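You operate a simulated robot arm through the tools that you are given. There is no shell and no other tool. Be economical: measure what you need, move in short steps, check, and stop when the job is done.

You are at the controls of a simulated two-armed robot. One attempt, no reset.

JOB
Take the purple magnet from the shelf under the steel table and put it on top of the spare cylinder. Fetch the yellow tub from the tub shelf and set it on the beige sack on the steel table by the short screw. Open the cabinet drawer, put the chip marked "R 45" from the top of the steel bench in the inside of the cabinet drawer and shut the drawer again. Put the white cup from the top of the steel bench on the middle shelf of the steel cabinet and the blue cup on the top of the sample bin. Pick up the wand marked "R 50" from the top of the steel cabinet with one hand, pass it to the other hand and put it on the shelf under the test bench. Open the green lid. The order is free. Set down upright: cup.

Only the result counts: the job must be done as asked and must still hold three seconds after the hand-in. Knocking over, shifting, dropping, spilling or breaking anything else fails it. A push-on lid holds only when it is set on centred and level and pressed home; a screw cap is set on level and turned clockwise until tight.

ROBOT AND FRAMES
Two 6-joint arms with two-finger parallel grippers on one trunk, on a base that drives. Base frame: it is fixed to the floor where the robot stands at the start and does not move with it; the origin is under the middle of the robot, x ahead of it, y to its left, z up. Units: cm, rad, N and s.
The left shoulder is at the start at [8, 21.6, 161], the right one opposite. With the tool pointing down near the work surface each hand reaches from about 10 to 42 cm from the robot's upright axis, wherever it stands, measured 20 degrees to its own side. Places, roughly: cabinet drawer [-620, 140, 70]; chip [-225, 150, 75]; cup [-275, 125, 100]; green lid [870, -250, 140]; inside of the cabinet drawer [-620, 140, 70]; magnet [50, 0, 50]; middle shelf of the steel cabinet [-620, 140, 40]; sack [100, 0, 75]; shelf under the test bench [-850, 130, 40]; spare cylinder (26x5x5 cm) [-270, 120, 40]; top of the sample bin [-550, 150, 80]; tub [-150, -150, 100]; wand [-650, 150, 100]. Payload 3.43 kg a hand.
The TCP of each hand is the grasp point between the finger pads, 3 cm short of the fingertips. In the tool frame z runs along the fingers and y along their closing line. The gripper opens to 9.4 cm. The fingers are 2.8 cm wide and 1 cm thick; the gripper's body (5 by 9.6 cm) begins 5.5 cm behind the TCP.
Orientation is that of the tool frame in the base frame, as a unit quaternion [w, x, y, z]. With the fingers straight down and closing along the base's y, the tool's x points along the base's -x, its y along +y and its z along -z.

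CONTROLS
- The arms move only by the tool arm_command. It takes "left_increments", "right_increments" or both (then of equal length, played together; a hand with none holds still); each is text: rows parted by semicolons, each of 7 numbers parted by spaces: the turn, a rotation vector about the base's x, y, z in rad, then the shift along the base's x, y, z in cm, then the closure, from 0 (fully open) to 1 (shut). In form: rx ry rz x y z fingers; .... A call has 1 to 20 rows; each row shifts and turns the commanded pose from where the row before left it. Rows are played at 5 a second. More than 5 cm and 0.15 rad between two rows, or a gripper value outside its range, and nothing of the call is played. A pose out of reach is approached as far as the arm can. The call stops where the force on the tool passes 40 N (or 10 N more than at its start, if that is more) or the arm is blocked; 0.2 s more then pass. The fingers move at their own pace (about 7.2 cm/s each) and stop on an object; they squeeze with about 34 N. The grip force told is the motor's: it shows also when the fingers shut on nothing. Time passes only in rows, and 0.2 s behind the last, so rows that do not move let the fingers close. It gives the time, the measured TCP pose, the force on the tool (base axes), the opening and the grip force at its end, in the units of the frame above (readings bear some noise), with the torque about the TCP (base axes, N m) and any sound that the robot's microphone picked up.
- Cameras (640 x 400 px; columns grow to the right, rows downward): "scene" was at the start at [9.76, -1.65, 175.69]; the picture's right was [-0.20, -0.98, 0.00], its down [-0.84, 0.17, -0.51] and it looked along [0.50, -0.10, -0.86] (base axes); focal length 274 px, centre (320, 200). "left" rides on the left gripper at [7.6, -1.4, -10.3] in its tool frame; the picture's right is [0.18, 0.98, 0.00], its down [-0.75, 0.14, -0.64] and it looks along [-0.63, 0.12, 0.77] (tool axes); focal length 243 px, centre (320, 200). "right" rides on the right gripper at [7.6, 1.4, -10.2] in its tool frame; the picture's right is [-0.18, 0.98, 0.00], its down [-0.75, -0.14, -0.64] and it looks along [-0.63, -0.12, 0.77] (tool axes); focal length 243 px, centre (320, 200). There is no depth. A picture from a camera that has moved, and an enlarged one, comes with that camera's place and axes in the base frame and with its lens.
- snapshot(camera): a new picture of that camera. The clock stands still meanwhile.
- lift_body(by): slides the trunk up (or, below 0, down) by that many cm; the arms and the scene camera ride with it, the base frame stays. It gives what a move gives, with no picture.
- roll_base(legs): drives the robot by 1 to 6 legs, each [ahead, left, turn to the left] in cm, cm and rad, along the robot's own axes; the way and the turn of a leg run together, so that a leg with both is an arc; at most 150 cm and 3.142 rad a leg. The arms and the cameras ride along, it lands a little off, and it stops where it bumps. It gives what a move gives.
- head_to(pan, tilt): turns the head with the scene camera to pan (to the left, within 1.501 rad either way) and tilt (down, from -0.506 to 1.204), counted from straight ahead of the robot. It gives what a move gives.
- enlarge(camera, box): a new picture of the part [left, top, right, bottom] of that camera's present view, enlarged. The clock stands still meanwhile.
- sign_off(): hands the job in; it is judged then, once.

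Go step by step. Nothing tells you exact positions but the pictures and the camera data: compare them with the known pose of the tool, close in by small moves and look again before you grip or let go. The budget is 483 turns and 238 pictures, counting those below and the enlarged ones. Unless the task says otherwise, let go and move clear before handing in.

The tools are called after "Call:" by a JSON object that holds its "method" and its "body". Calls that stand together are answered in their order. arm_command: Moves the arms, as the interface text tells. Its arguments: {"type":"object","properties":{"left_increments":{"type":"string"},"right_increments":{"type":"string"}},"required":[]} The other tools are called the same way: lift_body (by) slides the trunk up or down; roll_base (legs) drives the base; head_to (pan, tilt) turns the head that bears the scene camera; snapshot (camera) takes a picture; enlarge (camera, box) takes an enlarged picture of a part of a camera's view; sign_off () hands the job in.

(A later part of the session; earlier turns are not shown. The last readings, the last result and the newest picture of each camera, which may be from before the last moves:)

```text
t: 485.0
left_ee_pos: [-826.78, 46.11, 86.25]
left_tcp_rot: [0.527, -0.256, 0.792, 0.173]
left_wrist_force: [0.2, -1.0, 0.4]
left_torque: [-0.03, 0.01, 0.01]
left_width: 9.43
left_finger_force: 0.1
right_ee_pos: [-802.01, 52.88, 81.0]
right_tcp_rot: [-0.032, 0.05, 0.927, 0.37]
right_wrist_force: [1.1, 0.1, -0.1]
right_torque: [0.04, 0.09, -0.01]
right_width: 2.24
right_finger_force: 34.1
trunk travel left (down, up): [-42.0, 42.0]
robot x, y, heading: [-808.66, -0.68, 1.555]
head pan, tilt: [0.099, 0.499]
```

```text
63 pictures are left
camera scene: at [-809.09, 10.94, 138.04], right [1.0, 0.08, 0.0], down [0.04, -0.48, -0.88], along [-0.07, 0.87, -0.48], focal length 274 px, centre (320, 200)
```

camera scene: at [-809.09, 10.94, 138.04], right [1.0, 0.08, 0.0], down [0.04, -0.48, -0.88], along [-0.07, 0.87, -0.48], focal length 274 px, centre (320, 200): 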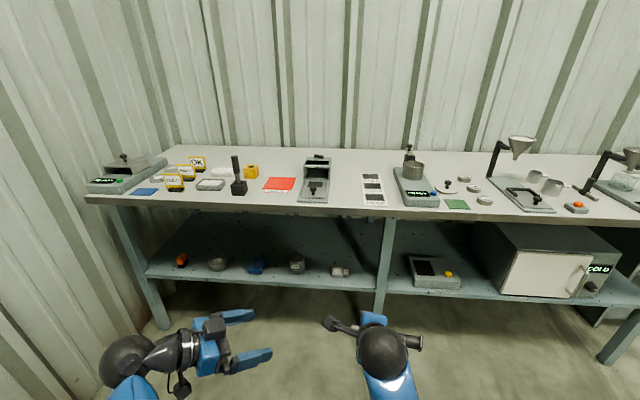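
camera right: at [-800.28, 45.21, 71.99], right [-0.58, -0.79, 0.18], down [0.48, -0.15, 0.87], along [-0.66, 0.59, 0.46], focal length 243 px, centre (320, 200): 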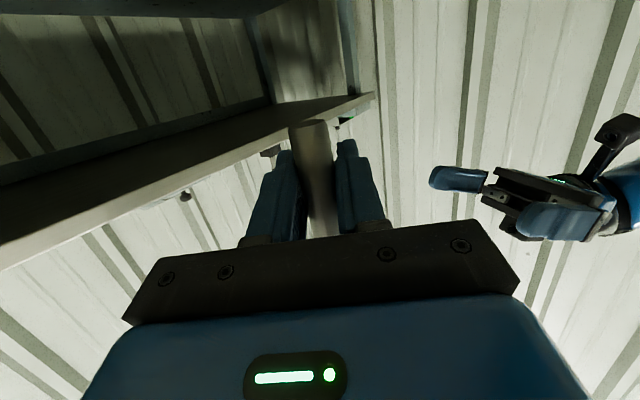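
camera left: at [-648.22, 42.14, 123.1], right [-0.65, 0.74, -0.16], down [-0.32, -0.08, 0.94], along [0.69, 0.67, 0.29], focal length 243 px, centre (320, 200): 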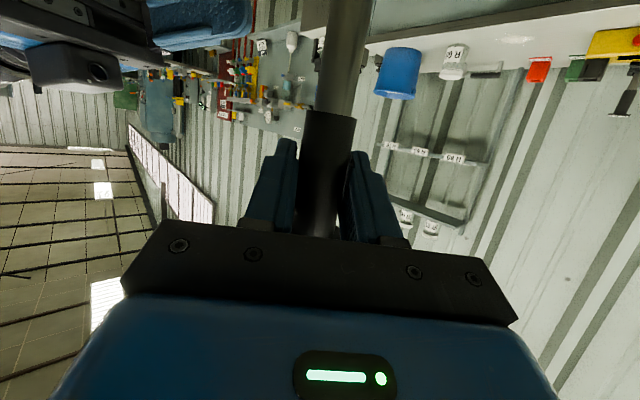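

The wand is now horizontal in the right hand. Shelf z≈45, front y≈101, objects up to y≈113. I tuck the left hand, lower the trunk, and position the base.

Call:
{"method": "arm_command", "body": {"left_increments": "0 0 0.14 -1.5 -1.5 -1 0;0 0 0.14 -1.5 -1.5 -1 0;0 0 0.14 -1.5 -1.5 -1 0;0 0 0.14 -1.5 -1.5 -1 0;0 0 0.14 -1.5 -1.5 -1 0;0 0 0.14 -1.5 -1.5 -1 0;0 0 0.14 -1.5 -1.5 -1 0"}}

Call:
{"method": "lift_body", "body": {"by": -20}}

Call:
{"method": "roll_base", "body": {"legs": [[0, 30, 0.015], [28, 0, 0]]}}

Call:
{"method": "head_to", "body": {"pan": 0, "tilt": 0.7}}

Call:
{"method": "snapshot", "body": {"camera": "scene"}}

```text
t: 486.4
left_ee_pos: [-837.51, 43.61, 85.12]
left_tcp_rot: [0.436, -0.471, 0.634, 0.433]
left_wrist_force: [-0.2, -0.1, 0.7]
left_torque: [0.03, -0.02, 0.01]
left_width: 9.41
left_finger_force: 0.1
left hand out of reach, approached as far as the arm can: row 4, 5, 6
right_ee_pos: [-801.96, 52.75, 81.02]
right_tcp_rot: [-0.031, 0.05, 0.927, 0.37]
right_wrist_force: [0.0, -1.0, 1.3]
right_torque: [0.03, 0.1, -0.02]
right_width: 2.24
right_finger_force: 34.1
trunk travel left (down, up): [-42.0, 42.0]
robot x, y, heading: [-808.49, -0.95, 1.554]
head pan, tilt: [0.099, 0.499]
stopped in row 6 (left hand): the arm was blocked; the commanded pose is now the measured one
```

```text
t: 488.5
left_ee_pos: [-837.81, 43.43, 65.25]
left_tcp_rot: [0.434, -0.471, 0.632, 0.436]
left_wrist_force: [-0.8, -0.2, 0.5]
left_torque: [0.04, 0.01, 0.0]
left_width: 9.42
left_finger_force: 0.0
right_ee_pos: [-801.86, 52.85, 60.93]
right_tcp_rot: [-0.03, 0.05, 0.928, 0.369]
right_wrist_force: [0.5, 0.6, 0.0]
right_torque: [-0.01, 0.09, 0.0]
right_width: 2.24
right_finger_force: 34.2
trunk travel left (down, up): [-22.0, 62.0]
robot x, y, heading: [-808.47, -0.75, 1.558]
head pan, tilt: [0.099, 0.499]
```

```text
t: 492.1
left_ee_pos: [-867.81, 70.99, 65.3]
left_tcp_rot: [0.43, -0.476, 0.628, 0.44]
left_wrist_force: [0.3, 0.6, -0.3]
left_torque: [0.0, 0.01, -0.01]
left_width: 9.42
left_finger_force: 0.0
right_ee_pos: [-832.11, 80.91, 60.87]
right_tcp_rot: [-0.032, 0.045, 0.928, 0.369]
right_wrist_force: [-0.1, -0.8, -0.8]
right_torque: [0.04, 0.11, 0.0]
right_width: 2.23
right_finger_force: 33.8
trunk travel left (down, up): [-22.0, 62.0]
robot x, y, heading: [-838.5, 26.76, 1.567]
head pan, tilt: [0.099, 0.499]
```

```text
t: 492.8
left_ee_pos: [-867.98, 71.0, 65.26]
left_tcp_rot: [0.431, -0.475, 0.629, 0.439]
left_wrist_force: [0.4, -0.1, -0.4]
left_torque: [-0.01, -0.01, 0.0]
left_width: 9.4
left_finger_force: 0.0
right_ee_pos: [-832.18, 80.8, 60.95]
right_tcp_rot: [-0.033, 0.045, 0.927, 0.37]
right_wrist_force: [0.0, -0.4, -0.1]
right_torque: [0.04, 0.09, -0.03]
right_width: 2.25
right_finger_force: 34.0
trunk travel left (down, up): [-22.0, 62.0]
robot x, y, heading: [-837.86, 26.99, 1.563]
head pan, tilt: [0.0, 0.7]
```

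```text
62 pictures are left
camera scene: at [-837.93, 38.17, 116.27], right [1.0, -0.01, 0.0], down [0.0, -0.64, -0.77], along [0.0, 0.77, -0.64], focal length 274 px, centre (320, 200)
```

scene: 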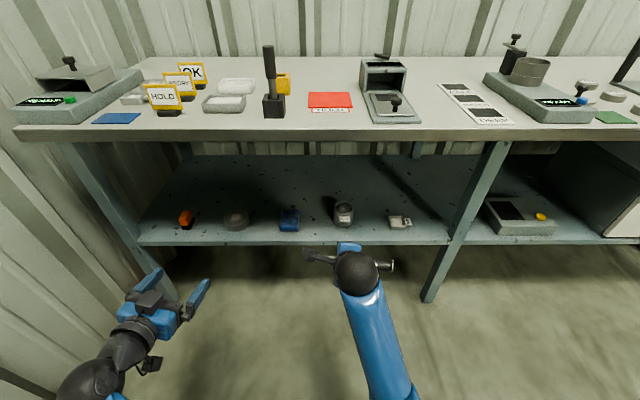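

Call:
{"method": "enlarge", "body": {"camera": "scene", "box": [220, 180, 460, 320]}}

Call:
{"method": "snapshot", "body": {"camera": "right"}}

```text
2.67 times, centred on (340, 250) of scene
camera zoom: at [-837.93, 38.17, 116.27], right [1.0, -0.01, 0.0], down [0.0, -0.64, -0.77], along [0.0, 0.77, -0.64], focal length 730 px, centre (267, 67)
```

zoom: 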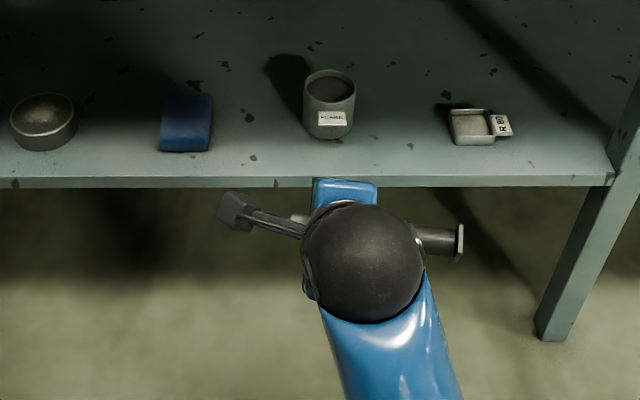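

```text
60 pictures are left
camera right: at [-839.37, 75.19, 70.02], right [0.29, 0.7, 0.65], down [0.75, -0.59, 0.3], along [0.59, 0.41, -0.7], focal length 243 px, centre (320, 200)
```

right: 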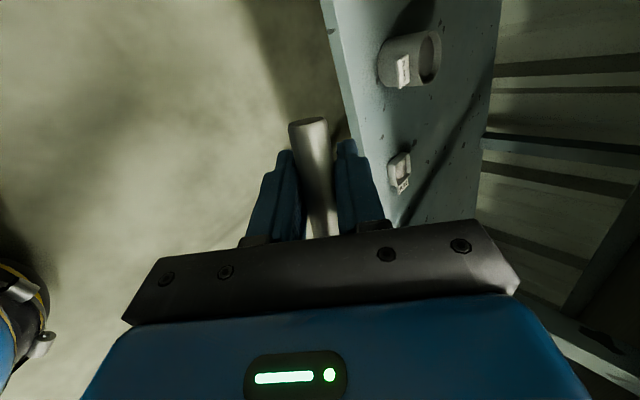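

The wand's plate end points to +x. The spot between the weight and the mug, behind the flat blue pad, is best: TCP ≈[-857,122]. I adjust the hand and drive in.

Call:
{"method": "arm_command", "body": {"right_increments": "0 0 0 -2 0 -1 1;0 0 0 -2 0 -1 1;0 0 0 -2 0 -1 1"}}

Call:
{"method": "roll_base", "body": {"legs": [[0, 14, 0.007], [26, 0, 0]]}}

Call:
{"method": "snapshot", "body": {"camera": "scene"}}

Call:
{"method": "snapshot", "body": {"camera": "right"}}

```text
t: 493.6
left_ee_pos: [-868.0, 71.07, 65.32]
left_tcp_rot: [0.43, -0.476, 0.628, 0.44]
left_wrist_force: [0.3, 0.0, 0.1]
left_torque: [0.04, 0.01, 0.02]
left_width: 9.38
left_finger_force: 0.0
right_ee_pos: [-838.25, 80.76, 58.06]
right_tcp_rot: [-0.032, 0.045, 0.927, 0.37]
right_wrist_force: [0.8, 0.1, -0.9]
right_torque: [0.0, 0.1, -0.02]
right_width: 2.24
right_finger_force: 33.2
trunk travel left (down, up): [-22.0, 62.0]
robot x, y, heading: [-837.93, 26.99, 1.574]
head pan, tilt: [0.0, 0.7]
```

```text
t: 496.4
left_ee_pos: [-882.41, 97.33, 65.24]
left_tcp_rot: [0.428, -0.478, 0.627, 0.441]
left_wrist_force: [-0.2, 0.2, 0.0]
left_torque: [0.03, -0.02, 0.01]
left_width: 9.38
left_finger_force: 0.0
right_ee_pos: [-852.67, 107.27, 57.86]
right_tcp_rot: [-0.035, 0.04, 0.928, 0.369]
right_wrist_force: [0.5, -0.8, -0.9]
right_torque: [0.01, 0.09, 0.03]
right_width: 2.21
right_finger_force: 33.8
trunk travel left (down, up): [-22.0, 62.0]
robot x, y, heading: [-852.16, 53.46, 1.576]
head pan, tilt: [0.0, 0.7]
```

```text
59 pictures are left
camera scene: at [-852.06, 64.73, 116.26], right [1.0, 0.0, 0.0], down [0.0, -0.65, -0.76], along [0.0, 0.76, -0.65], focal length 274 px, centre (320, 200)
```

scene: 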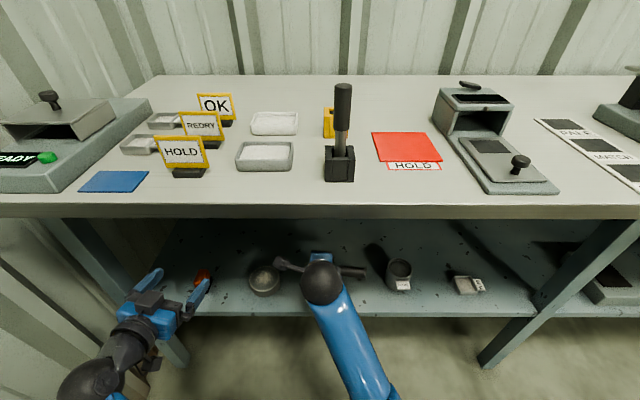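

```text
58 pictures are left
camera right: at [-859.87, 101.63, 67.03], right [0.28, 0.7, 0.65], down [0.76, -0.58, 0.3], along [0.59, 0.41, -0.7], focal length 243 px, centre (320, 200)
```

right: 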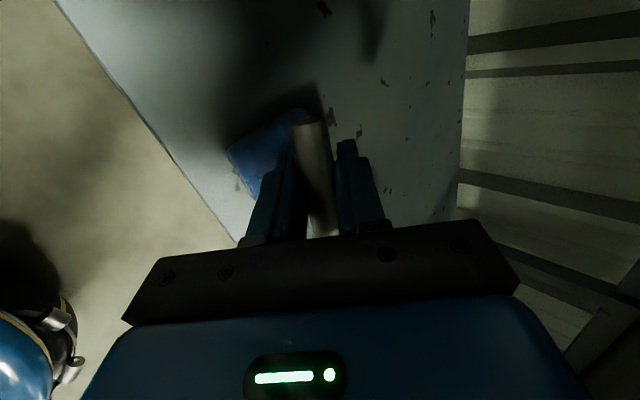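

Clear of objects. I push in 14 cm, then lower.

Call:
{"method": "arm_command", "body": {"right_increments": "0 0 0 -1 3.5 0 1;0 0 0 -1 3.5 0 1;0 0 0 -1 3.5 0 1;0 0 0 -1 3.5 0 1;0 0 0 0 0 -2.5 1;0 0 0 0 0 -2.5 1;0 0 0 0 0 -1.5 1"}}

Call:
{"method": "snapshot", "body": {"camera": "right"}}

Call:
{"method": "enlarge", "body": {"camera": "scene", "box": [220, 210, 440, 330]}}

```text
t: 498.0
left_ee_pos: [-882.38, 97.39, 65.37]
left_tcp_rot: [0.428, -0.479, 0.626, 0.443]
left_wrist_force: [0.3, -0.7, 0.2]
left_torque: [-0.04, 0.05, -0.02]
left_width: 9.39
left_finger_force: 0.2
right_ee_pos: [-856.75, 121.16, 51.39]
right_tcp_rot: [-0.035, 0.041, 0.928, 0.369]
right_wrist_force: [-0.1, 0.1, 0.9]
right_torque: [0.04, 0.07, 0.01]
right_width: 2.25
right_finger_force: 33.8
trunk travel left (down, up): [-22.0, 62.0]
robot x, y, heading: [-851.72, 53.36, 1.577]
head pan, tilt: [0.0, 0.7]
```

```text
57 pictures are left
camera right: at [-864.0, 115.58, 60.51], right [0.28, 0.7, 0.65], down [0.76, -0.58, 0.3], along [0.59, 0.41, -0.7], focal length 243 px, centre (320, 200)
```

right: 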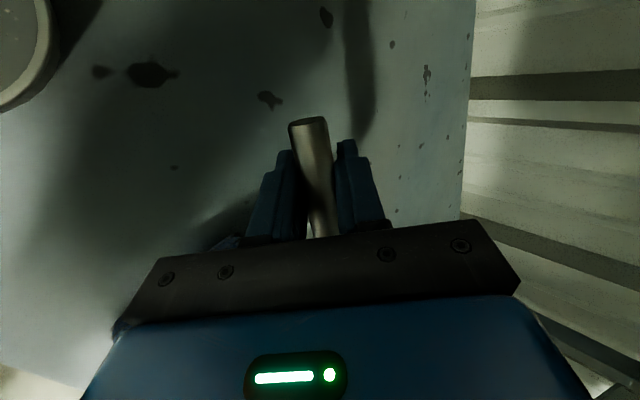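

```text
2.91 times, centred on (330, 270) of scene
camera zoom: at [-852.06, 64.66, 116.26], right [1.0, 0.0, 0.0], down [0.0, -0.64, -0.76], along [0.0, 0.76, -0.64], focal length 796 px, centre (291, -4)
```

zoom: 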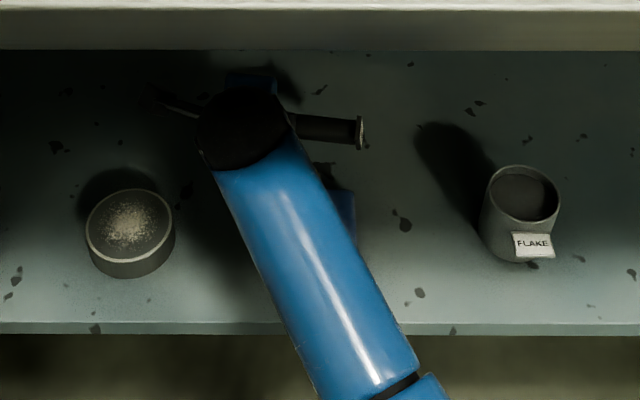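

Call:
{"method": "arm_command", "body": {"right_increments": "0 0 0 0 0 -0.7 1;0 0 0 0 0 -0.7 1;0 0 0 0 0 -0.7 1;0 0 0 0 0 0 1"}}

```text
t: 499.0
left_ee_pos: [-882.42, 97.22, 65.29]
left_tcp_rot: [0.429, -0.478, 0.627, 0.442]
left_wrist_force: [0.0, 0.9, 0.6]
left_torque: [0.0, 0.02, 0.01]
left_width: 9.43
left_finger_force: 0.1
right_ee_pos: [-856.68, 121.19, 49.46]
right_tcp_rot: [-0.035, 0.041, 0.928, 0.369]
right_wrist_force: [0.3, -0.6, -0.3]
right_torque: [0.01, 0.12, 0.01]
right_width: 2.23
right_finger_force: 34.4
trunk travel left (down, up): [-22.0, 62.0]
robot x, y, heading: [-852.16, 53.58, 1.574]
head pan, tilt: [0.0, 0.7]
```

Call:
{"method": "arm_command", "body": {"right_increments": "0 0 0 0 0 -0.5 1;0 0 0 0 0 -0.5 1;0 0 0 0 0 -0.5 1;0 0 0 0 0 -0.5 1;0 0 0 0 0 0 1"}}

Call:
{"method": "snapshot", "body": {"camera": "right"}}

```text
t: 500.2
left_ee_pos: [-882.32, 97.21, 65.38]
left_tcp_rot: [0.428, -0.478, 0.626, 0.442]
left_wrist_force: [-0.8, 0.6, -0.9]
left_torque: [0.0, 0.02, 0.0]
left_width: 9.38
left_finger_force: 0.1
right_ee_pos: [-856.88, 121.29, 47.26]
right_tcp_rot: [-0.034, 0.041, 0.928, 0.368]
right_wrist_force: [-0.1, 0.0, -0.2]
right_torque: [0.0, 0.11, -0.02]
right_width: 2.26
right_finger_force: 33.2
trunk travel left (down, up): [-22.0, 62.0]
robot x, y, heading: [-852.54, 53.44, 1.572]
head pan, tilt: [0.0, 0.7]
```

```text
55 pictures are left
camera right: at [-863.89, 115.57, 56.43], right [0.28, 0.7, 0.65], down [0.76, -0.58, 0.3], along [0.59, 0.41, -0.7], focal length 243 px, centre (320, 200)
```

right: 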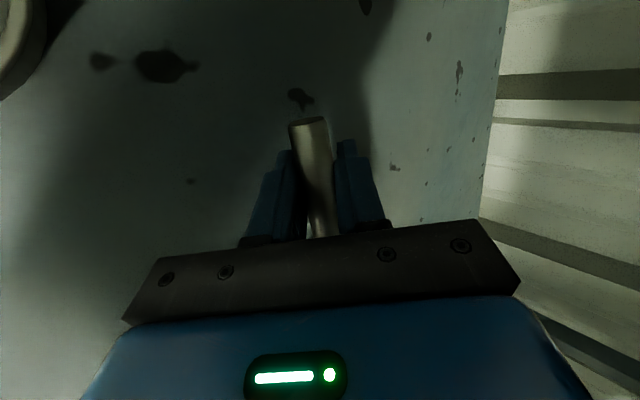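

Call:
{"method": "arm_command", "body": {"right_increments": "0 0 0 0 0 -0.5 1;0 0 0 0 0 -0.5 1;0 0 0 0 0 -0.4 1;0 0 0 0 0 0 1"}}

```text
t: 501.2
left_ee_pos: [-882.34, 97.11, 65.35]
left_tcp_rot: [0.43, -0.477, 0.626, 0.442]
left_wrist_force: [0.7, 0.3, 0.3]
left_torque: [-0.04, 0.0, -0.02]
left_width: 9.38
left_finger_force: 0.0
right_ee_pos: [-856.75, 121.18, 46.29]
right_tcp_rot: [-0.035, 0.041, 0.927, 0.371]
right_wrist_force: [1.2, -3.8, 11.1]
right_torque: [-0.05, -0.09, -0.04]
right_width: 2.23
right_finger_force: 33.7
trunk travel left (down, up): [-22.0, 62.0]
robot x, y, heading: [-852.0, 53.09, 1.57]
head pan, tilt: [0.0, 0.7]
```

Call:
{"method": "enlarge", "body": {"camera": "scene", "box": [250, 220, 400, 310]}}

```text
4.27 times, centred on (325, 265) of scene
camera zoom: at [-852.04, 64.46, 116.3], right [1.0, 0.0, 0.0], down [0.0, -0.64, -0.77], along [0.0, 0.77, -0.64], focal length 1168 px, centre (299, -77)
```

zoom: 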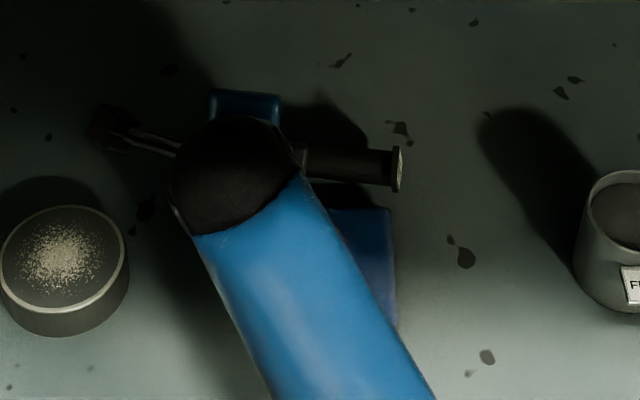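

Fingertips and plate are at the shelf. I open gradually with a slight rise so the wand slides down onto the shelf, then look.

Call:
{"method": "arm_command", "body": {"right_increments": "0 0 0 0 0 0.3 0.9;0 0 0 0 0 0.3 0.65;0 0 0 0 0 0.3 0.5;0 0 0 0 0 0 0.45;0 0 0 0 0 0 0.45"}}

Call:
{"method": "snapshot", "body": {"camera": "right"}}

```text
t: 502.4
left_ee_pos: [-882.44, 97.16, 65.36]
left_tcp_rot: [0.429, -0.478, 0.626, 0.442]
left_wrist_force: [-0.6, -0.2, 0.5]
left_torque: [0.03, 0.0, -0.01]
left_width: 9.38
left_finger_force: 0.0
right_ee_pos: [-856.68, 121.25, 47.08]
right_tcp_rot: [-0.034, 0.041, 0.927, 0.371]
right_wrist_force: [2.6, 8.0, 9.7]
right_torque: [0.38, -0.23, 0.12]
right_width: 4.43
right_finger_force: 0.1
trunk travel left (down, up): [-22.0, 62.0]
robot x, y, heading: [-852.3, 53.8, 1.573]
head pan, tilt: [0.0, 0.7]
```

```text
53 pictures are left
camera right: at [-863.92, 115.6, 56.1], right [0.28, 0.7, 0.66], down [0.76, -0.58, 0.3], along [0.59, 0.41, -0.69], focal length 243 px, centre (320, 200)
```

right: 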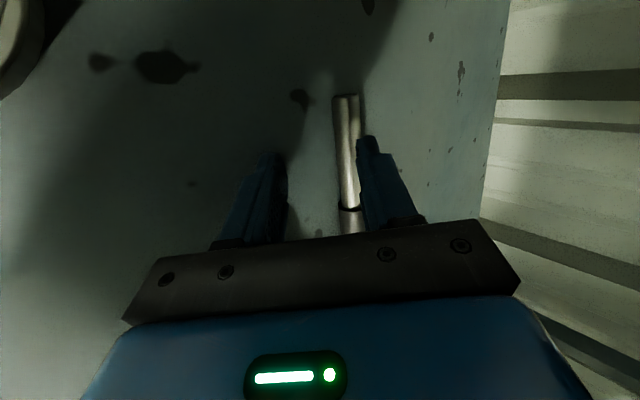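

The wand lies on the shelf. I rise and withdraw along the tool axis.

Call:
{"method": "arm_command", "body": {"right_increments": "0 0 0 0 -0.3 0.8 0.45;0 0 0 0 -1 1.2 0.45;0 0 0 0 -2 2 0.45;0 0 0 0 -3 2 0.45;0 0 0 0 -3.5 1.5 0.45;0 0 0 0 -4 1 0.45;0 0 0 0 -4 1 0.45;0 0 0 0 -4 0 0.45"}}

Call:
{"method": "roll_base", "body": {"legs": [[-40, 0, 0]]}}

Call:
{"method": "enlarge", "body": {"camera": "scene", "box": [140, 140, 460, 320]}}

```text
t: 504.2
left_ee_pos: [-882.32, 97.31, 65.32]
left_tcp_rot: [0.428, -0.479, 0.626, 0.443]
left_wrist_force: [0.2, 0.1, 1.3]
left_torque: [0.01, 0.0, 0.0]
left_width: 9.42
left_finger_force: 0.0
right_ee_pos: [-856.78, 99.36, 56.39]
right_tcp_rot: [-0.035, 0.041, 0.928, 0.37]
right_wrist_force: [-0.8, -0.7, 0.9]
right_torque: [-0.03, 0.04, -0.01]
right_width: 5.17
right_finger_force: 0.0
trunk travel left (down, up): [-22.0, 62.0]
robot x, y, heading: [-851.81, 53.45, 1.576]
head pan, tilt: [0.0, 0.7]
```

```text
t: 506.7
left_ee_pos: [-882.34, 57.26, 65.34]
left_tcp_rot: [0.427, -0.479, 0.626, 0.442]
left_wrist_force: [0.1, 0.2, 0.3]
left_torque: [0.02, -0.01, -0.01]
left_width: 9.42
left_finger_force: 0.1
right_ee_pos: [-856.8, 59.23, 56.34]
right_tcp_rot: [-0.035, 0.04, 0.927, 0.371]
right_wrist_force: [0.2, -0.5, 0.0]
right_torque: [-0.02, 0.02, -0.03]
right_width: 5.17
right_finger_force: 0.0
trunk travel left (down, up): [-22.0, 62.0]
robot x, y, heading: [-852.08, 13.95, 1.575]
head pan, tilt: [0.0, 0.7]
```

```text
2.00 times, centred on (300, 230) of scene
camera zoom: at [-851.92, 24.6, 116.28], right [1.0, 0.01, 0.0], down [0.0, -0.64, -0.77], along [0.0, 0.77, -0.64], focal length 548 px, centre (360, 140)
```

zoom: 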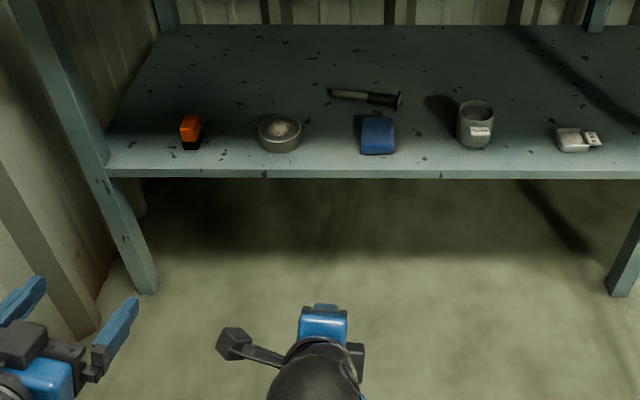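

The wand lies on the shelf under the test bench. Next the chip: I un-roll the right hand, raise the trunk, and drive back to the steel bench.

Call:
{"method": "arm_command", "body": {"right_increments": "0 -0.099 0.099 0 0 0 0;0 -0.099 0.099 0 0 0 0;0 -0.099 0.099 0 0 0 0;0 -0.099 0.099 0 0 0 0;0 -0.099 0.099 0 0 0 0;0 -0.099 0.099 0 0 0 0;0 -0.099 0.099 0 0 0 0;0 -0.099 0.099 0 0 0 0;0 -0.099 0.099 0 0 0 0;0 -0.099 0.099 0 0 0 0;0 -0.099 0.099 0 0 0 0;0 -0.099 0.099 0 0 0 0"}}

Call:
{"method": "lift_body", "body": {"by": 40}}

Call:
{"method": "roll_base", "body": {"legs": [[0, -150, -0.004], [0, -150, 0], [0, -150, 0], [0, -150, 0]]}}

```text
t: 509.3
left_ee_pos: [-882.3, 57.16, 65.34]
left_tcp_rot: [0.429, -0.478, 0.626, 0.442]
left_wrist_force: [-0.5, 0.5, 0.5]
left_torque: [0.0, 0.02, 0.01]
left_width: 9.38
left_finger_force: 0.0
right_ee_pos: [-856.73, 59.17, 56.45]
right_tcp_rot: [0.271, -0.657, 0.658, 0.249]
right_wrist_force: [0.4, -0.3, -0.7]
right_torque: [0.0, 0.03, 0.0]
right_width: 9.38
right_finger_force: 0.0
trunk travel left (down, up): [-22.0, 62.0]
robot x, y, heading: [-851.99, 13.25, 1.576]
head pan, tilt: [0.0, 0.7]
```

```text
t: 513.2
left_ee_pos: [-882.26, 57.23, 105.36]
left_tcp_rot: [0.429, -0.479, 0.625, 0.442]
left_wrist_force: [0.0, 0.9, 0.3]
left_torque: [0.02, 0.01, 0.0]
left_width: 9.42
left_finger_force: 0.0
right_ee_pos: [-856.69, 59.18, 96.37]
right_tcp_rot: [0.27, -0.656, 0.659, 0.249]
right_wrist_force: [-1.1, -0.2, -0.6]
right_torque: [-0.02, 0.01, 0.03]
right_width: 9.4
right_finger_force: 0.1
trunk travel left (down, up): [-62.0, 22.0]
robot x, y, heading: [-851.82, 13.43, 1.576]
head pan, tilt: [0.0, 0.7]
```

```text
t: 541.6
left_ee_pos: [-285.94, 66.91, 105.34]
left_tcp_rot: [0.417, -0.495, 0.612, 0.454]
left_wrist_force: [-0.3, 0.3, 0.1]
left_torque: [0.03, -0.01, 0.03]
left_width: 9.42
left_finger_force: 0.0
right_ee_pos: [-260.35, 70.35, 96.3]
right_tcp_rot: [-0.264, 0.674, -0.642, -0.255]
right_wrist_force: [-0.4, -0.6, 0.3]
right_torque: [0.0, 0.0, 0.0]
right_width: 9.42
right_finger_force: 0.1
trunk travel left (down, up): [-62.0, 22.0]
robot x, y, heading: [-253.26, 24.88, 1.633]
head pan, tilt: [0.0, 0.7]
```

Call:
{"method": "roll_base", "body": {"legs": [[0, 0, 0.62]]}}

Call:
{"method": "arm_command", "body": {"right_increments": "0 0 -0.06 3.7 2.6 1 0;0 0 -0.06 3.7 2.6 1 0;0 0 -0.06 3.7 2.6 1 0;0 0 -0.06 3.7 2.6 1 0;0 0 -0.06 3.7 2.6 1 0;0 0 -0.06 3.7 2.6 1 0;0 0 -0.06 3.7 2.6 1 0;0 0 -0.06 3.7 2.6 1 0;0 0 -0.06 3.7 2.6 1 0;0 0 -0.06 3.7 2.6 1 0"}}

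Call:
{"method": "head_to", "body": {"pan": -0.55, "tilt": 0.75}}

Call:
{"method": "snapshot", "body": {"camera": "scene"}}

```text
t: 543.7
left_ee_pos: [-304.3, 39.99, 105.35]
left_tcp_rot: [-0.258, 0.659, -0.431, -0.56]
left_wrist_force: [0.1, -0.3, -0.5]
left_torque: [0.01, -0.01, -0.01]
left_width: 9.41
left_finger_force: 0.0
right_ee_pos: [-285.64, 57.62, 96.48]
right_tcp_rot: [-0.172, 0.838, -0.404, -0.325]
right_wrist_force: [0.1, 0.1, 0.0]
right_torque: [0.0, 0.03, 0.03]
right_width: 9.41
right_finger_force: 0.1
trunk travel left (down, up): [-62.0, 22.0]
robot x, y, heading: [-253.3, 24.79, 2.257]
head pan, tilt: [0.0, 0.7]
```

```text
t: 545.9
left_ee_pos: [-304.19, 40.06, 105.43]
left_tcp_rot: [-0.257, 0.659, -0.432, -0.56]
left_wrist_force: [-0.2, 1.0, 0.9]
left_torque: [-0.02, 0.02, 0.01]
left_width: 9.39
left_finger_force: 0.1
right_ee_pos: [-249.13, 84.85, 105.41]
right_tcp_rot: [-0.26, 0.681, -0.633, -0.26]
right_wrist_force: [1.1, 0.6, -0.3]
right_torque: [-0.01, 0.01, 0.0]
right_width: 9.4
right_finger_force: 0.0
right hand out of reach, approached as far as the arm can: row 6, 7
trunk travel left (down, up): [-62.0, 22.0]
robot x, y, heading: [-253.19, 24.75, 2.25]
head pan, tilt: [0.0, 0.7]
```

```text
t: 546.9
left_ee_pos: [-304.33, 40.03, 105.36]
left_tcp_rot: [-0.257, 0.659, -0.431, -0.56]
left_wrist_force: [-0.2, -0.2, -0.8]
left_torque: [0.0, -0.03, 0.01]
left_width: 9.41
left_finger_force: 0.2
right_ee_pos: [-249.21, 84.66, 105.54]
right_tcp_rot: [-0.262, 0.681, -0.633, -0.26]
right_wrist_force: [0.4, 0.5, -0.3]
right_torque: [0.02, -0.02, 0.0]
right_width: 9.42
right_finger_force: 0.1
trunk travel left (down, up): [-62.0, 22.0]
robot x, y, heading: [-253.37, 24.96, 2.251]
head pan, tilt: [-0.55, 0.75]
```

```text
51 pictures are left
camera scene: at [-256.11, 35.09, 155.84], right [0.99, 0.13, 0.0], down [0.09, -0.68, -0.73], along [-0.1, 0.72, -0.68], focal length 274 px, centre (320, 200)
```

scene: 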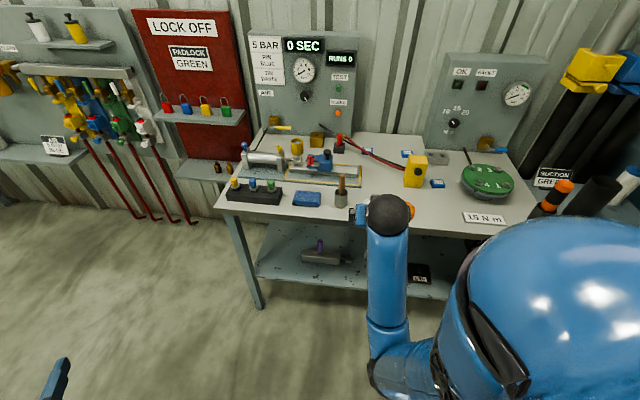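

I shift the base so the right hand lines up with the chip, and view it.

Call:
{"method": "roll_base", "body": {"legs": [[9.9, -32.4, 0]]}}

Call:
{"method": "snapshot", "body": {"camera": "right"}}

Call:
{"method": "enlarge", "body": {"camera": "scene", "box": [280, 90, 460, 210]}}

```text
t: 549.1
left_ee_pos: [-285.2, 67.84, 105.4]
left_tcp_rot: [-0.258, 0.659, -0.432, -0.559]
left_wrist_force: [-0.3, 0.1, -0.2]
left_torque: [-0.03, 0.01, -0.02]
left_width: 9.37
left_finger_force: 0.1
right_ee_pos: [-230.35, 112.51, 105.66]
right_tcp_rot: [-0.262, 0.68, -0.634, -0.259]
right_wrist_force: [0.4, -1.1, 0.6]
right_torque: [0.01, -0.03, -0.01]
right_width: 9.42
right_finger_force: 0.1
trunk travel left (down, up): [-62.0, 22.0]
robot x, y, heading: [-233.99, 52.86, 2.251]
head pan, tilt: [-0.55, 0.75]
```

```text
50 pictures are left
camera right: at [-231.0, 99.86, 107.78], right [-0.99, 0.07, 0.1], down [0.11, 0.12, 0.99], along [0.06, 0.99, -0.12], focal length 243 px, centre (320, 200)
```

right: 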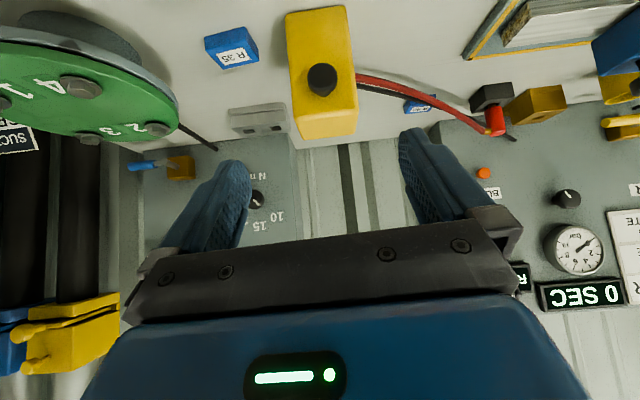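

```text
3.33 times, centred on (370, 150) of scene
camera zoom: at [-237.15, 62.89, 155.85], right [0.99, 0.13, 0.0], down [0.09, -0.68, -0.73], along [-0.09, 0.73, -0.68], focal length 913 px, centre (153, 367)
```

zoom: 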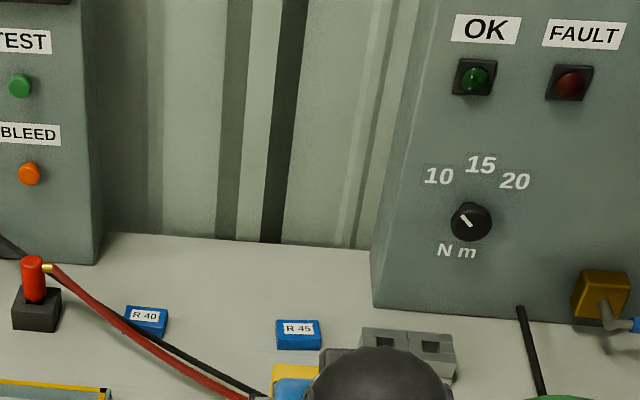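

R 45 is at ≈[-230.3,146.3,85], behind the yellow box (top z≈97). I pass over the box at height, steepening the tool.

Call:
{"method": "arm_command", "body": {"right_increments": "0 0 0 0 4.3 0 0.2;0 0 0 0 4.3 0 0.2;0 0 0 0 4.3 0 0.2;-0.05 0 0 0 4.3 0 0.2;-0.05 0 0 0 4.3 0 0.2;-0.08 0 0 0 4.2 -1 0.2;-0.08 0 0 0 4.2 -1.5 0.2;-0.08 0 0 0 3.9 -1.5 0.2;-0.08 0 0 0 0 -1.5 0.2"}}

Call:
{"method": "snapshot", "body": {"camera": "right"}}

```text
t: 551.1
left_ee_pos: [-285.18, 68.01, 105.45]
left_tcp_rot: [-0.258, 0.658, -0.433, -0.559]
left_wrist_force: [0.3, 0.8, -0.2]
left_torque: [0.03, 0.05, -0.01]
left_width: 9.39
left_finger_force: 0.1
right_ee_pos: [-230.14, 146.39, 100.19]
right_tcp_rot: [-0.113, 0.72, -0.674, -0.122]
right_wrist_force: [0.3, 0.0, -1.0]
right_torque: [-0.02, 0.04, -0.02]
right_width: 7.49
right_finger_force: 0.0
trunk travel left (down, up): [-62.0, 22.0]
robot x, y, heading: [-234.38, 52.75, 2.25]
head pan, tilt: [-0.55, 0.75]
```

```text
48 pictures are left
camera right: at [-230.96, 135.78, 107.29], right [-0.99, 0.11, 0.06], down [0.11, 0.51, 0.85], along [0.06, 0.85, -0.52], focal length 243 px, centre (320, 200)
```

right: 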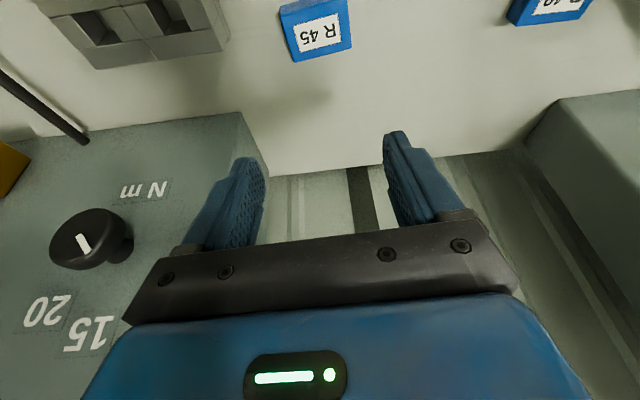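

Chip is at ≈[-231,145.2]. I shift slightly and lower most of the way.

Call:
{"method": "arm_command", "body": {"right_increments": "0 0 0 -0.8 -2 -2 0.2;0 0 0 0 0 -3 0.2;0 0 0 0 0 -3 0.2"}}

Call:
{"method": "snapshot", "body": {"camera": "right"}}

```text
t: 551.9
left_ee_pos: [-285.21, 68.08, 105.4]
left_tcp_rot: [-0.258, 0.659, -0.432, -0.56]
left_wrist_force: [-0.3, -0.3, 0.4]
left_torque: [0.04, 0.02, 0.02]
left_width: 9.42
left_finger_force: 0.0
right_ee_pos: [-230.82, 144.4, 91.92]
right_tcp_rot: [-0.114, 0.72, -0.674, -0.123]
right_wrist_force: [0.7, 0.3, -0.3]
right_torque: [-0.02, -0.03, -0.02]
right_width: 7.49
right_finger_force: 0.0
trunk travel left (down, up): [-62.0, 22.0]
robot x, y, heading: [-234.07, 53.03, 2.249]
head pan, tilt: [-0.55, 0.75]
```

```text
47 pictures are left
camera right: at [-231.73, 133.77, 99.12], right [-0.99, 0.11, 0.06], down [0.11, 0.51, 0.85], along [0.06, 0.85, -0.52], focal length 243 px, centre (320, 200)
```

right: 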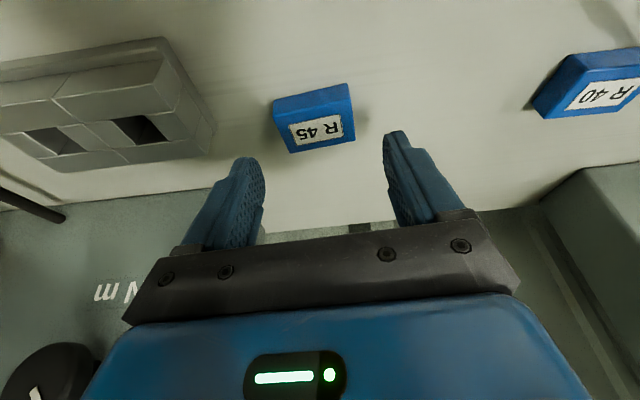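

Aligned. I descend the rest and close on the chip.

Call:
{"method": "arm_command", "body": {"right_increments": "0 0 0 -0.2 0 -2 0.2;0 0 0 0 0 -1.2 0.2;0 0 0 0 0 -0.5 0.2;0 0 0 0 0 0 0.2"}}

Call:
{"method": "snapshot", "body": {"camera": "right"}}

```text
t: 552.9
left_ee_pos: [-285.21, 68.0, 105.43]
left_tcp_rot: [-0.257, 0.659, -0.431, -0.56]
left_wrist_force: [0.1, 0.7, 0.8]
left_torque: [0.0, 0.01, -0.02]
left_width: 9.39
left_finger_force: 0.2
right_ee_pos: [-231.13, 143.8, 88.43]
right_tcp_rot: [-0.115, 0.72, -0.674, -0.122]
right_wrist_force: [0.1, 0.1, 0.0]
right_torque: [0.0, 0.01, 0.01]
right_width: 7.54
right_finger_force: 0.1
right hand out of reach, approached as far as the arm can: row 3
trunk travel left (down, up): [-62.0, 22.0]
robot x, y, heading: [-234.17, 52.41, 2.25]
head pan, tilt: [-0.55, 0.75]
```

```text
46 pictures are left
camera right: at [-231.96, 133.27, 95.69], right [-0.99, 0.11, 0.06], down [0.11, 0.51, 0.85], along [0.06, 0.85, -0.52], focal length 243 px, centre (320, 200)
```

right: 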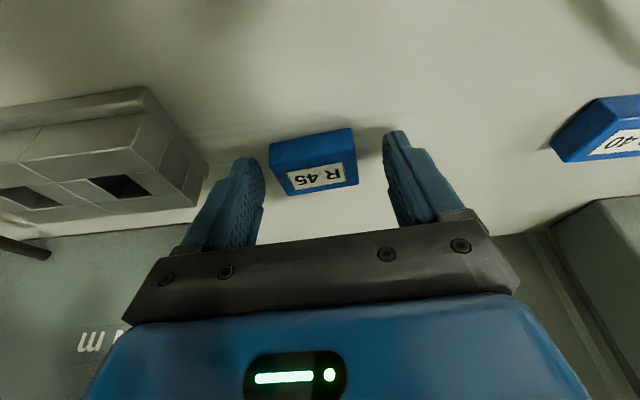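

Call:
{"method": "arm_command", "body": {"right_increments": "0 0 0 0 0 0 0.5;0 0 0 0 0 0 0.8;0 0 0 0 0 0 1;0 0 0 0 0 0 1;0 0 0 0 0 0 1"}}

Call:
{"method": "snapshot", "body": {"camera": "right"}}

```text
t: 554.1
left_ee_pos: [-285.13, 68.01, 105.32]
left_tcp_rot: [-0.259, 0.658, -0.432, -0.559]
left_wrist_force: [0.4, 0.3, -0.2]
left_torque: [0.0, -0.03, 0.05]
left_width: 9.41
left_finger_force: 0.0
right_ee_pos: [-231.09, 143.88, 88.55]
right_tcp_rot: [-0.114, 0.719, -0.674, -0.122]
right_wrist_force: [-0.3, 0.4, -0.1]
right_torque: [0.01, 0.04, 0.0]
right_width: 4.88
right_finger_force: 33.7
trunk travel left (down, up): [-62.0, 22.0]
robot x, y, heading: [-234.5, 52.68, 2.251]
head pan, tilt: [-0.55, 0.75]
```

```text
45 pictures are left
camera right: at [-231.94, 133.26, 95.69], right [-0.99, 0.11, 0.06], down [0.11, 0.51, 0.85], along [0.06, 0.85, -0.52], focal length 243 px, centre (320, 200)
```

right: 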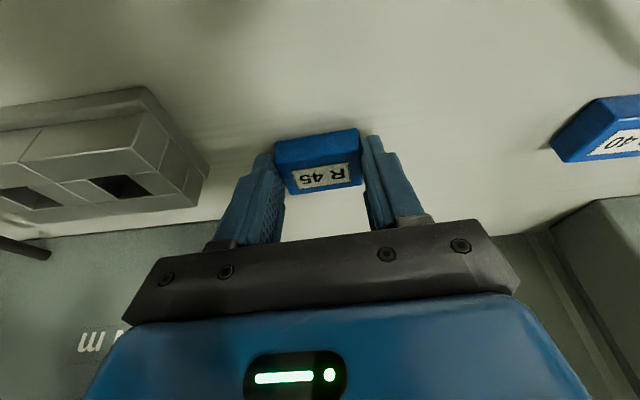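

The chip is gripped (4.9 cm wide). I lift with the trunk, then look.

Call:
{"method": "lift_body", "body": {"by": 20}}

Call:
{"method": "snapshot", "body": {"camera": "right"}}

```text
t: 556.3
left_ee_pos: [-285.23, 68.01, 125.45]
left_tcp_rot: [-0.258, 0.659, -0.432, -0.559]
left_wrist_force: [0.3, 0.6, 0.4]
left_torque: [0.0, -0.02, -0.01]
left_width: 9.38
left_finger_force: 0.1
right_ee_pos: [-231.22, 143.83, 108.52]
right_tcp_rot: [-0.113, 0.72, -0.673, -0.122]
right_wrist_force: [-1.2, 0.6, -0.7]
right_torque: [-0.01, 0.0, 0.03]
right_width: 4.88
right_finger_force: 34.3
trunk travel left (down, up): [-82.0, 2.0]
robot x, y, heading: [-233.91, 52.93, 2.254]
head pan, tilt: [-0.55, 0.75]
```

```text
44 pictures are left
camera right: at [-231.95, 133.27, 115.71], right [-0.99, 0.11, 0.06], down [0.11, 0.51, 0.85], along [0.06, 0.85, -0.52], focal length 243 px, centre (320, 200)
```

right: 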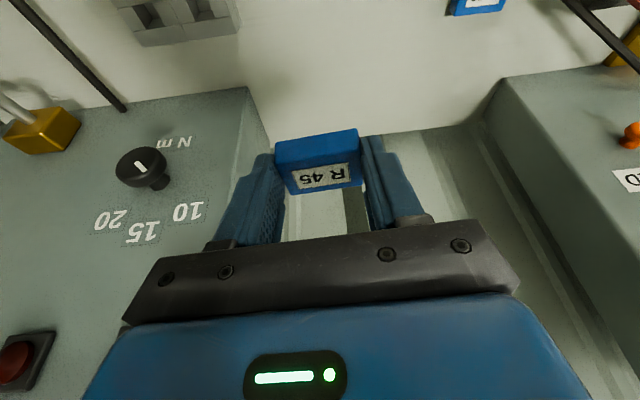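

Call:
{"method": "roll_base", "body": {"legs": [[-44, 35.5, 0], [0, 0, -0.68], [0, 130, 0], [0, 130, 0], [0, 100, 0]]}}

Call:
{"method": "head_to", "body": {"pan": 0, "tilt": 0.7}}

Call:
{"method": "snapshot", "body": {"camera": "scene"}}

```text
t: 578.4
left_ee_pos: [-624.44, 36.68, 125.42]
left_tcp_rot: [0.428, -0.478, 0.626, 0.443]
left_wrist_force: [-0.2, -0.1, -1.1]
left_torque: [-0.02, -0.01, 0.03]
left_width: 9.41
left_finger_force: 0.0
right_ee_pos: [-534.88, 62.22, 108.46]
right_tcp_rot: [0.146, -0.458, 0.873, 0.077]
right_wrist_force: [-0.3, -0.3, -1.1]
right_torque: [0.01, 0.0, 0.0]
right_width: 4.88
right_finger_force: 34.2
trunk travel left (down, up): [-82.0, 2.0]
robot x, y, heading: [-594.21, -6.93, 1.577]
head pan, tilt: [-0.55, 0.75]
```

```text
t: 579.4
left_ee_pos: [-624.66, 36.58, 125.37]
left_tcp_rot: [0.429, -0.479, 0.626, 0.442]
left_wrist_force: [-0.3, -0.6, 1.2]
left_torque: [-0.01, 0.0, -0.02]
left_width: 9.41
left_finger_force: 0.0
right_ee_pos: [-535.03, 62.2, 108.42]
right_tcp_rot: [0.148, -0.457, 0.874, 0.077]
right_wrist_force: [-0.2, -0.5, -0.1]
right_torque: [-0.03, -0.01, 0.05]
right_width: 4.87
right_finger_force: 34.2
trunk travel left (down, up): [-82.0, 2.0]
robot x, y, heading: [-594.28, -7.06, 1.577]
head pan, tilt: [0.0, 0.7]
```

```text
43 pictures are left
camera scene: at [-594.17, 4.14, 176.26], right [1.0, 0.01, 0.0], down [0.0, -0.64, -0.76], along [0.0, 0.76, -0.64], focal length 274 px, centre (320, 200)
```

scene: 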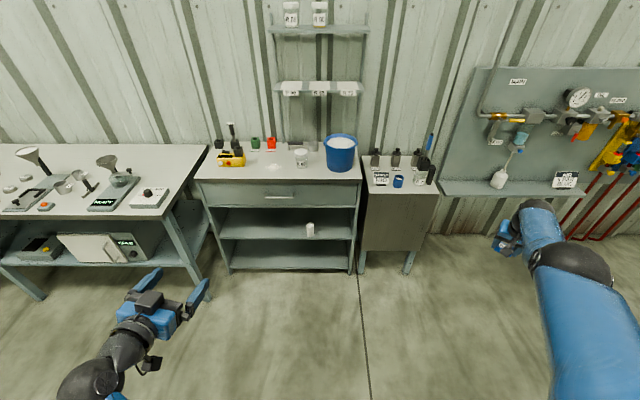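

I bring the right hand (with the chip) back in front and roll the left hand 90° so its fingers close vertically for the drawer handle.

Call:
{"method": "arm_command", "body": {"left_increments": "0 0.139 -0.033 0.5 0.5 0 0;0 0.139 -0.033 0.5 0.5 0 0;0 0.139 -0.033 0.5 0.5 0 0;0 0.139 -0.033 0.5 0.5 0 0;0 0.139 -0.033 0.5 0.5 0 0;0 0.139 -0.033 0.5 0.5 0 0;0 0.139 -0.033 0.5 0.5 0 0;0 0.139 -0.033 0.5 0.5 0 0;0 0.139 -0.033 0.5 0.5 0 0;0 0.139 -0.033 0.5 0.5 0 0;0 0.139 -0.033 0.5 0.5 0 0", "right_increments": "0 0 0.06 -4 -2 0 1;0 0 0.06 -4 -2 0 1;0 0 0.06 -4 -2 0 1;0 0 0.06 -4 -2 0 1;0 0 0.06 -4 -2 0 1;0 0 0.06 -4 -2 0 1;0 0 0.06 -4 -2 0 1;0 0 0.06 -4 -2 0 1;0 0 0.06 -4 -2 0 1;0 0 0.06 -4 -2 0 1;0 0 0.06 -3 -2 0 1"}}

Call:
{"method": "lift_body", "body": {"by": -30}}

Call:
{"method": "roll_base", "body": {"legs": [[35, 0, -0.006]]}}

Call:
{"method": "snapshot", "body": {"camera": "scene"}}

Call:
{"method": "snapshot", "body": {"camera": "left"}}

```text
t: 581.8
left_ee_pos: [-619.11, 42.35, 125.38]
left_tcp_rot: [-0.057, 0.069, 0.815, 0.573]
left_wrist_force: [-0.1, -0.5, -0.2]
left_torque: [0.01, -0.02, 0.02]
left_width: 9.4
left_finger_force: 0.0
right_ee_pos: [-568.68, 67.12, 96.23]
right_tcp_rot: [-0.114, 0.716, -0.678, -0.121]
right_wrist_force: [0.0, -0.6, -0.2]
right_torque: [0.0, 0.02, 0.03]
right_width: 4.88
right_finger_force: 33.9
right hand out of reach, approached as far as the arm can: row 1, 2, 3, 4, 5, 6, 7, 8, 9, 10, 11
trunk travel left (down, up): [-82.0, 2.0]
robot x, y, heading: [-594.31, -7.38, 1.579]
head pan, tilt: [0.0, 0.7]
```

```text
t: 584.8
left_ee_pos: [-619.01, 42.3, 95.36]
left_tcp_rot: [-0.056, 0.069, 0.815, 0.572]
left_wrist_force: [-0.3, -0.4, 0.7]
left_torque: [-0.01, 0.0, 0.0]
left_width: 9.38
left_finger_force: 0.1
right_ee_pos: [-568.66, 67.03, 66.26]
right_tcp_rot: [-0.114, 0.716, -0.679, -0.121]
right_wrist_force: [-0.2, -0.2, -0.1]
right_torque: [-0.02, 0.01, 0.0]
right_width: 4.9
right_finger_force: 34.3
trunk travel left (down, up): [-52.0, 32.0]
robot x, y, heading: [-593.95, -7.17, 1.576]
head pan, tilt: [0.0, 0.7]
```

```text
t: 587.0
left_ee_pos: [-618.81, 76.95, 95.4]
left_tcp_rot: [-0.054, 0.071, 0.815, 0.572]
left_wrist_force: [0.3, -0.6, 0.0]
left_torque: [-0.01, 0.0, 0.0]
left_width: 9.41
left_finger_force: 0.1
right_ee_pos: [-568.51, 101.63, 66.26]
right_tcp_rot: [-0.114, 0.714, -0.681, -0.12]
right_wrist_force: [0.4, 1.0, -0.8]
right_torque: [0.03, 0.0, 0.01]
right_width: 4.86
right_finger_force: 33.5
trunk travel left (down, up): [-52.0, 32.0]
robot x, y, heading: [-594.16, 27.54, 1.577]
head pan, tilt: [0.0, 0.7]
```

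```text
42 pictures are left
camera scene: at [-594.22, 38.69, 146.28], right [1.0, 0.0, 0.0], down [0.0, -0.64, -0.77], along [0.0, 0.77, -0.64], focal length 274 px, centre (320, 200)
```

scene: 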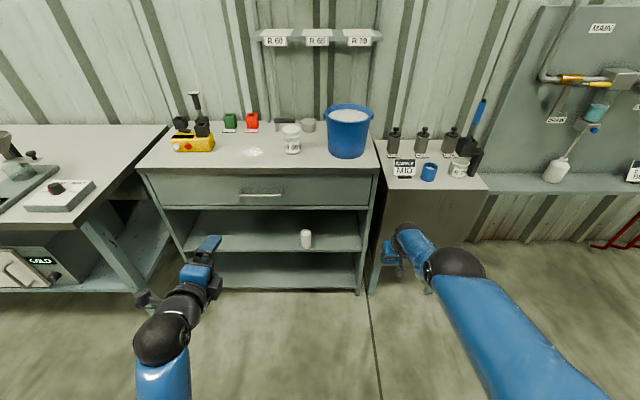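

```text
41 pictures are left
camera left: at [-626.64, 67.15, 98.78], right [-0.01, 0.34, 0.94], down [0.77, -0.6, 0.22], along [0.64, 0.73, -0.26], focal length 243 px, centre (320, 200)
```

left: 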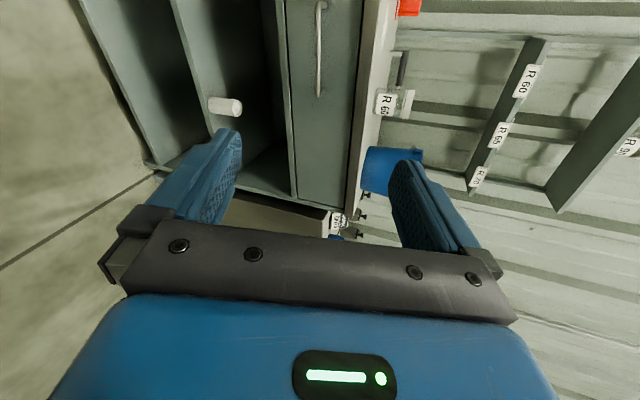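

Handle: ≈[-617.4,123.4,78.5], 16 cm long. I retract the right hand, bring the left hand lower in front of the handle, then roll closer.

Call:
{"method": "arm_command", "body": {"left_increments": "0 0 0 0.2 1 -2.7 0.35;0 0 0 0.2 1 -2.7 0.35;0 0 0 0.2 1 -2.7 0.35;0 0 0 0.2 1 -2.7 0.35;0 0 0 0.2 1 -2.7 0.35;0 0 0 0.2 1 -2.3 0.35;0 0 0 0 0 0 0.35", "right_increments": "0.07 0 0 0 -4 1 1;0.07 0 0 0 -4 1 1;0.07 0 0 0 -4 1 1;0.07 0 0 0 -4 1 1;0.07 0 0 0 -4 1 1;0.07 0 0 0 -4 1 1;0 0 0 0 -3 0 1"}}

Call:
{"method": "roll_base", "body": {"legs": [[24, 0, -0.006]]}}

Call:
{"method": "snapshot", "body": {"camera": "left"}}

Call:
{"method": "snapshot", "body": {"camera": "scene"}}

```text
t: 588.6
left_ee_pos: [-617.62, 82.98, 79.51]
left_tcp_rot: [-0.053, 0.07, 0.815, 0.573]
left_wrist_force: [-0.2, -0.2, 0.3]
left_torque: [0.01, 0.01, -0.02]
left_width: 6.08
left_finger_force: 0.0
right_ee_pos: [-565.06, 96.9, 55.54]
right_tcp_rot: [-0.261, 0.674, -0.64, -0.26]
right_wrist_force: [-0.1, 0.3, -0.7]
right_torque: [-0.04, -0.01, 0.02]
right_width: 4.87
right_finger_force: 33.9
right hand out of reach, approached as far as the arm can: row 1, 2, 3, 4, 5, 6, 7
trunk travel left (down, up): [-52.0, 32.0]
robot x, y, heading: [-594.43, 27.5, 1.574]
head pan, tilt: [0.0, 0.7]
```

```text
t: 590.4
left_ee_pos: [-617.02, 107.17, 79.61]
left_tcp_rot: [-0.051, 0.075, 0.814, 0.573]
left_wrist_force: [0.6, -0.6, -0.3]
left_torque: [-0.02, -0.02, 0.01]
left_width: 6.13
left_finger_force: 0.1
right_ee_pos: [-564.26, 120.54, 55.46]
right_tcp_rot: [-0.261, 0.671, -0.644, -0.258]
right_wrist_force: [0.6, -24.8, -3.2]
right_torque: [-0.58, 0.02, -0.56]
right_width: 4.95
right_finger_force: 34.1
trunk travel left (down, up): [-52.0, 32.0]
robot x, y, heading: [-594.44, 51.47, 1.562]
head pan, tilt: [0.0, 0.7]
```

```text
40 pictures are left
camera left: at [-624.81, 97.45, 83.0], right [0.0, 0.34, 0.94], down [0.76, -0.61, 0.22], along [0.64, 0.72, -0.26], focal length 243 px, centre (320, 200)
```

left: 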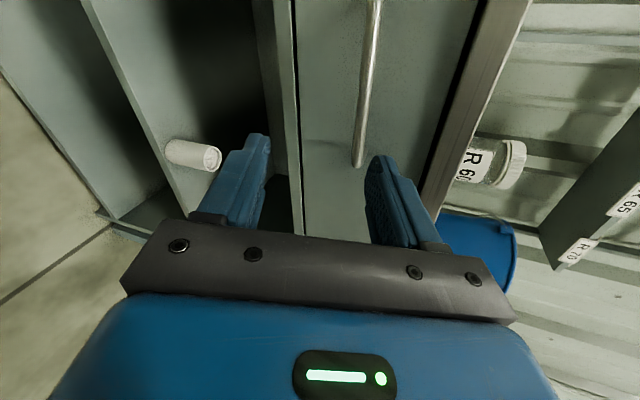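

```text
39 pictures are left
camera scene: at [-593.99, 62.64, 146.28], right [1.0, -0.01, 0.0], down [-0.01, -0.64, -0.77], along [0.01, 0.77, -0.64], focal length 274 px, centre (320, 200)
```

scene: 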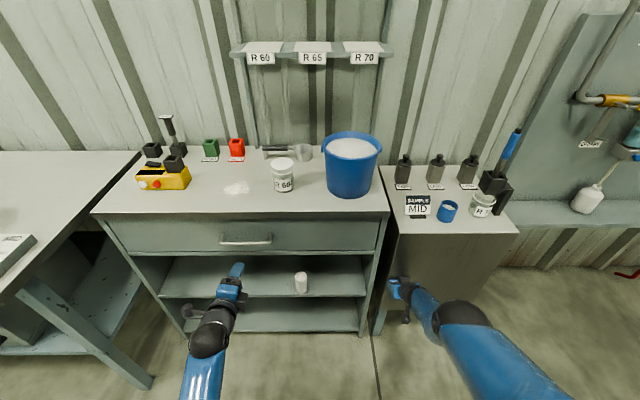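

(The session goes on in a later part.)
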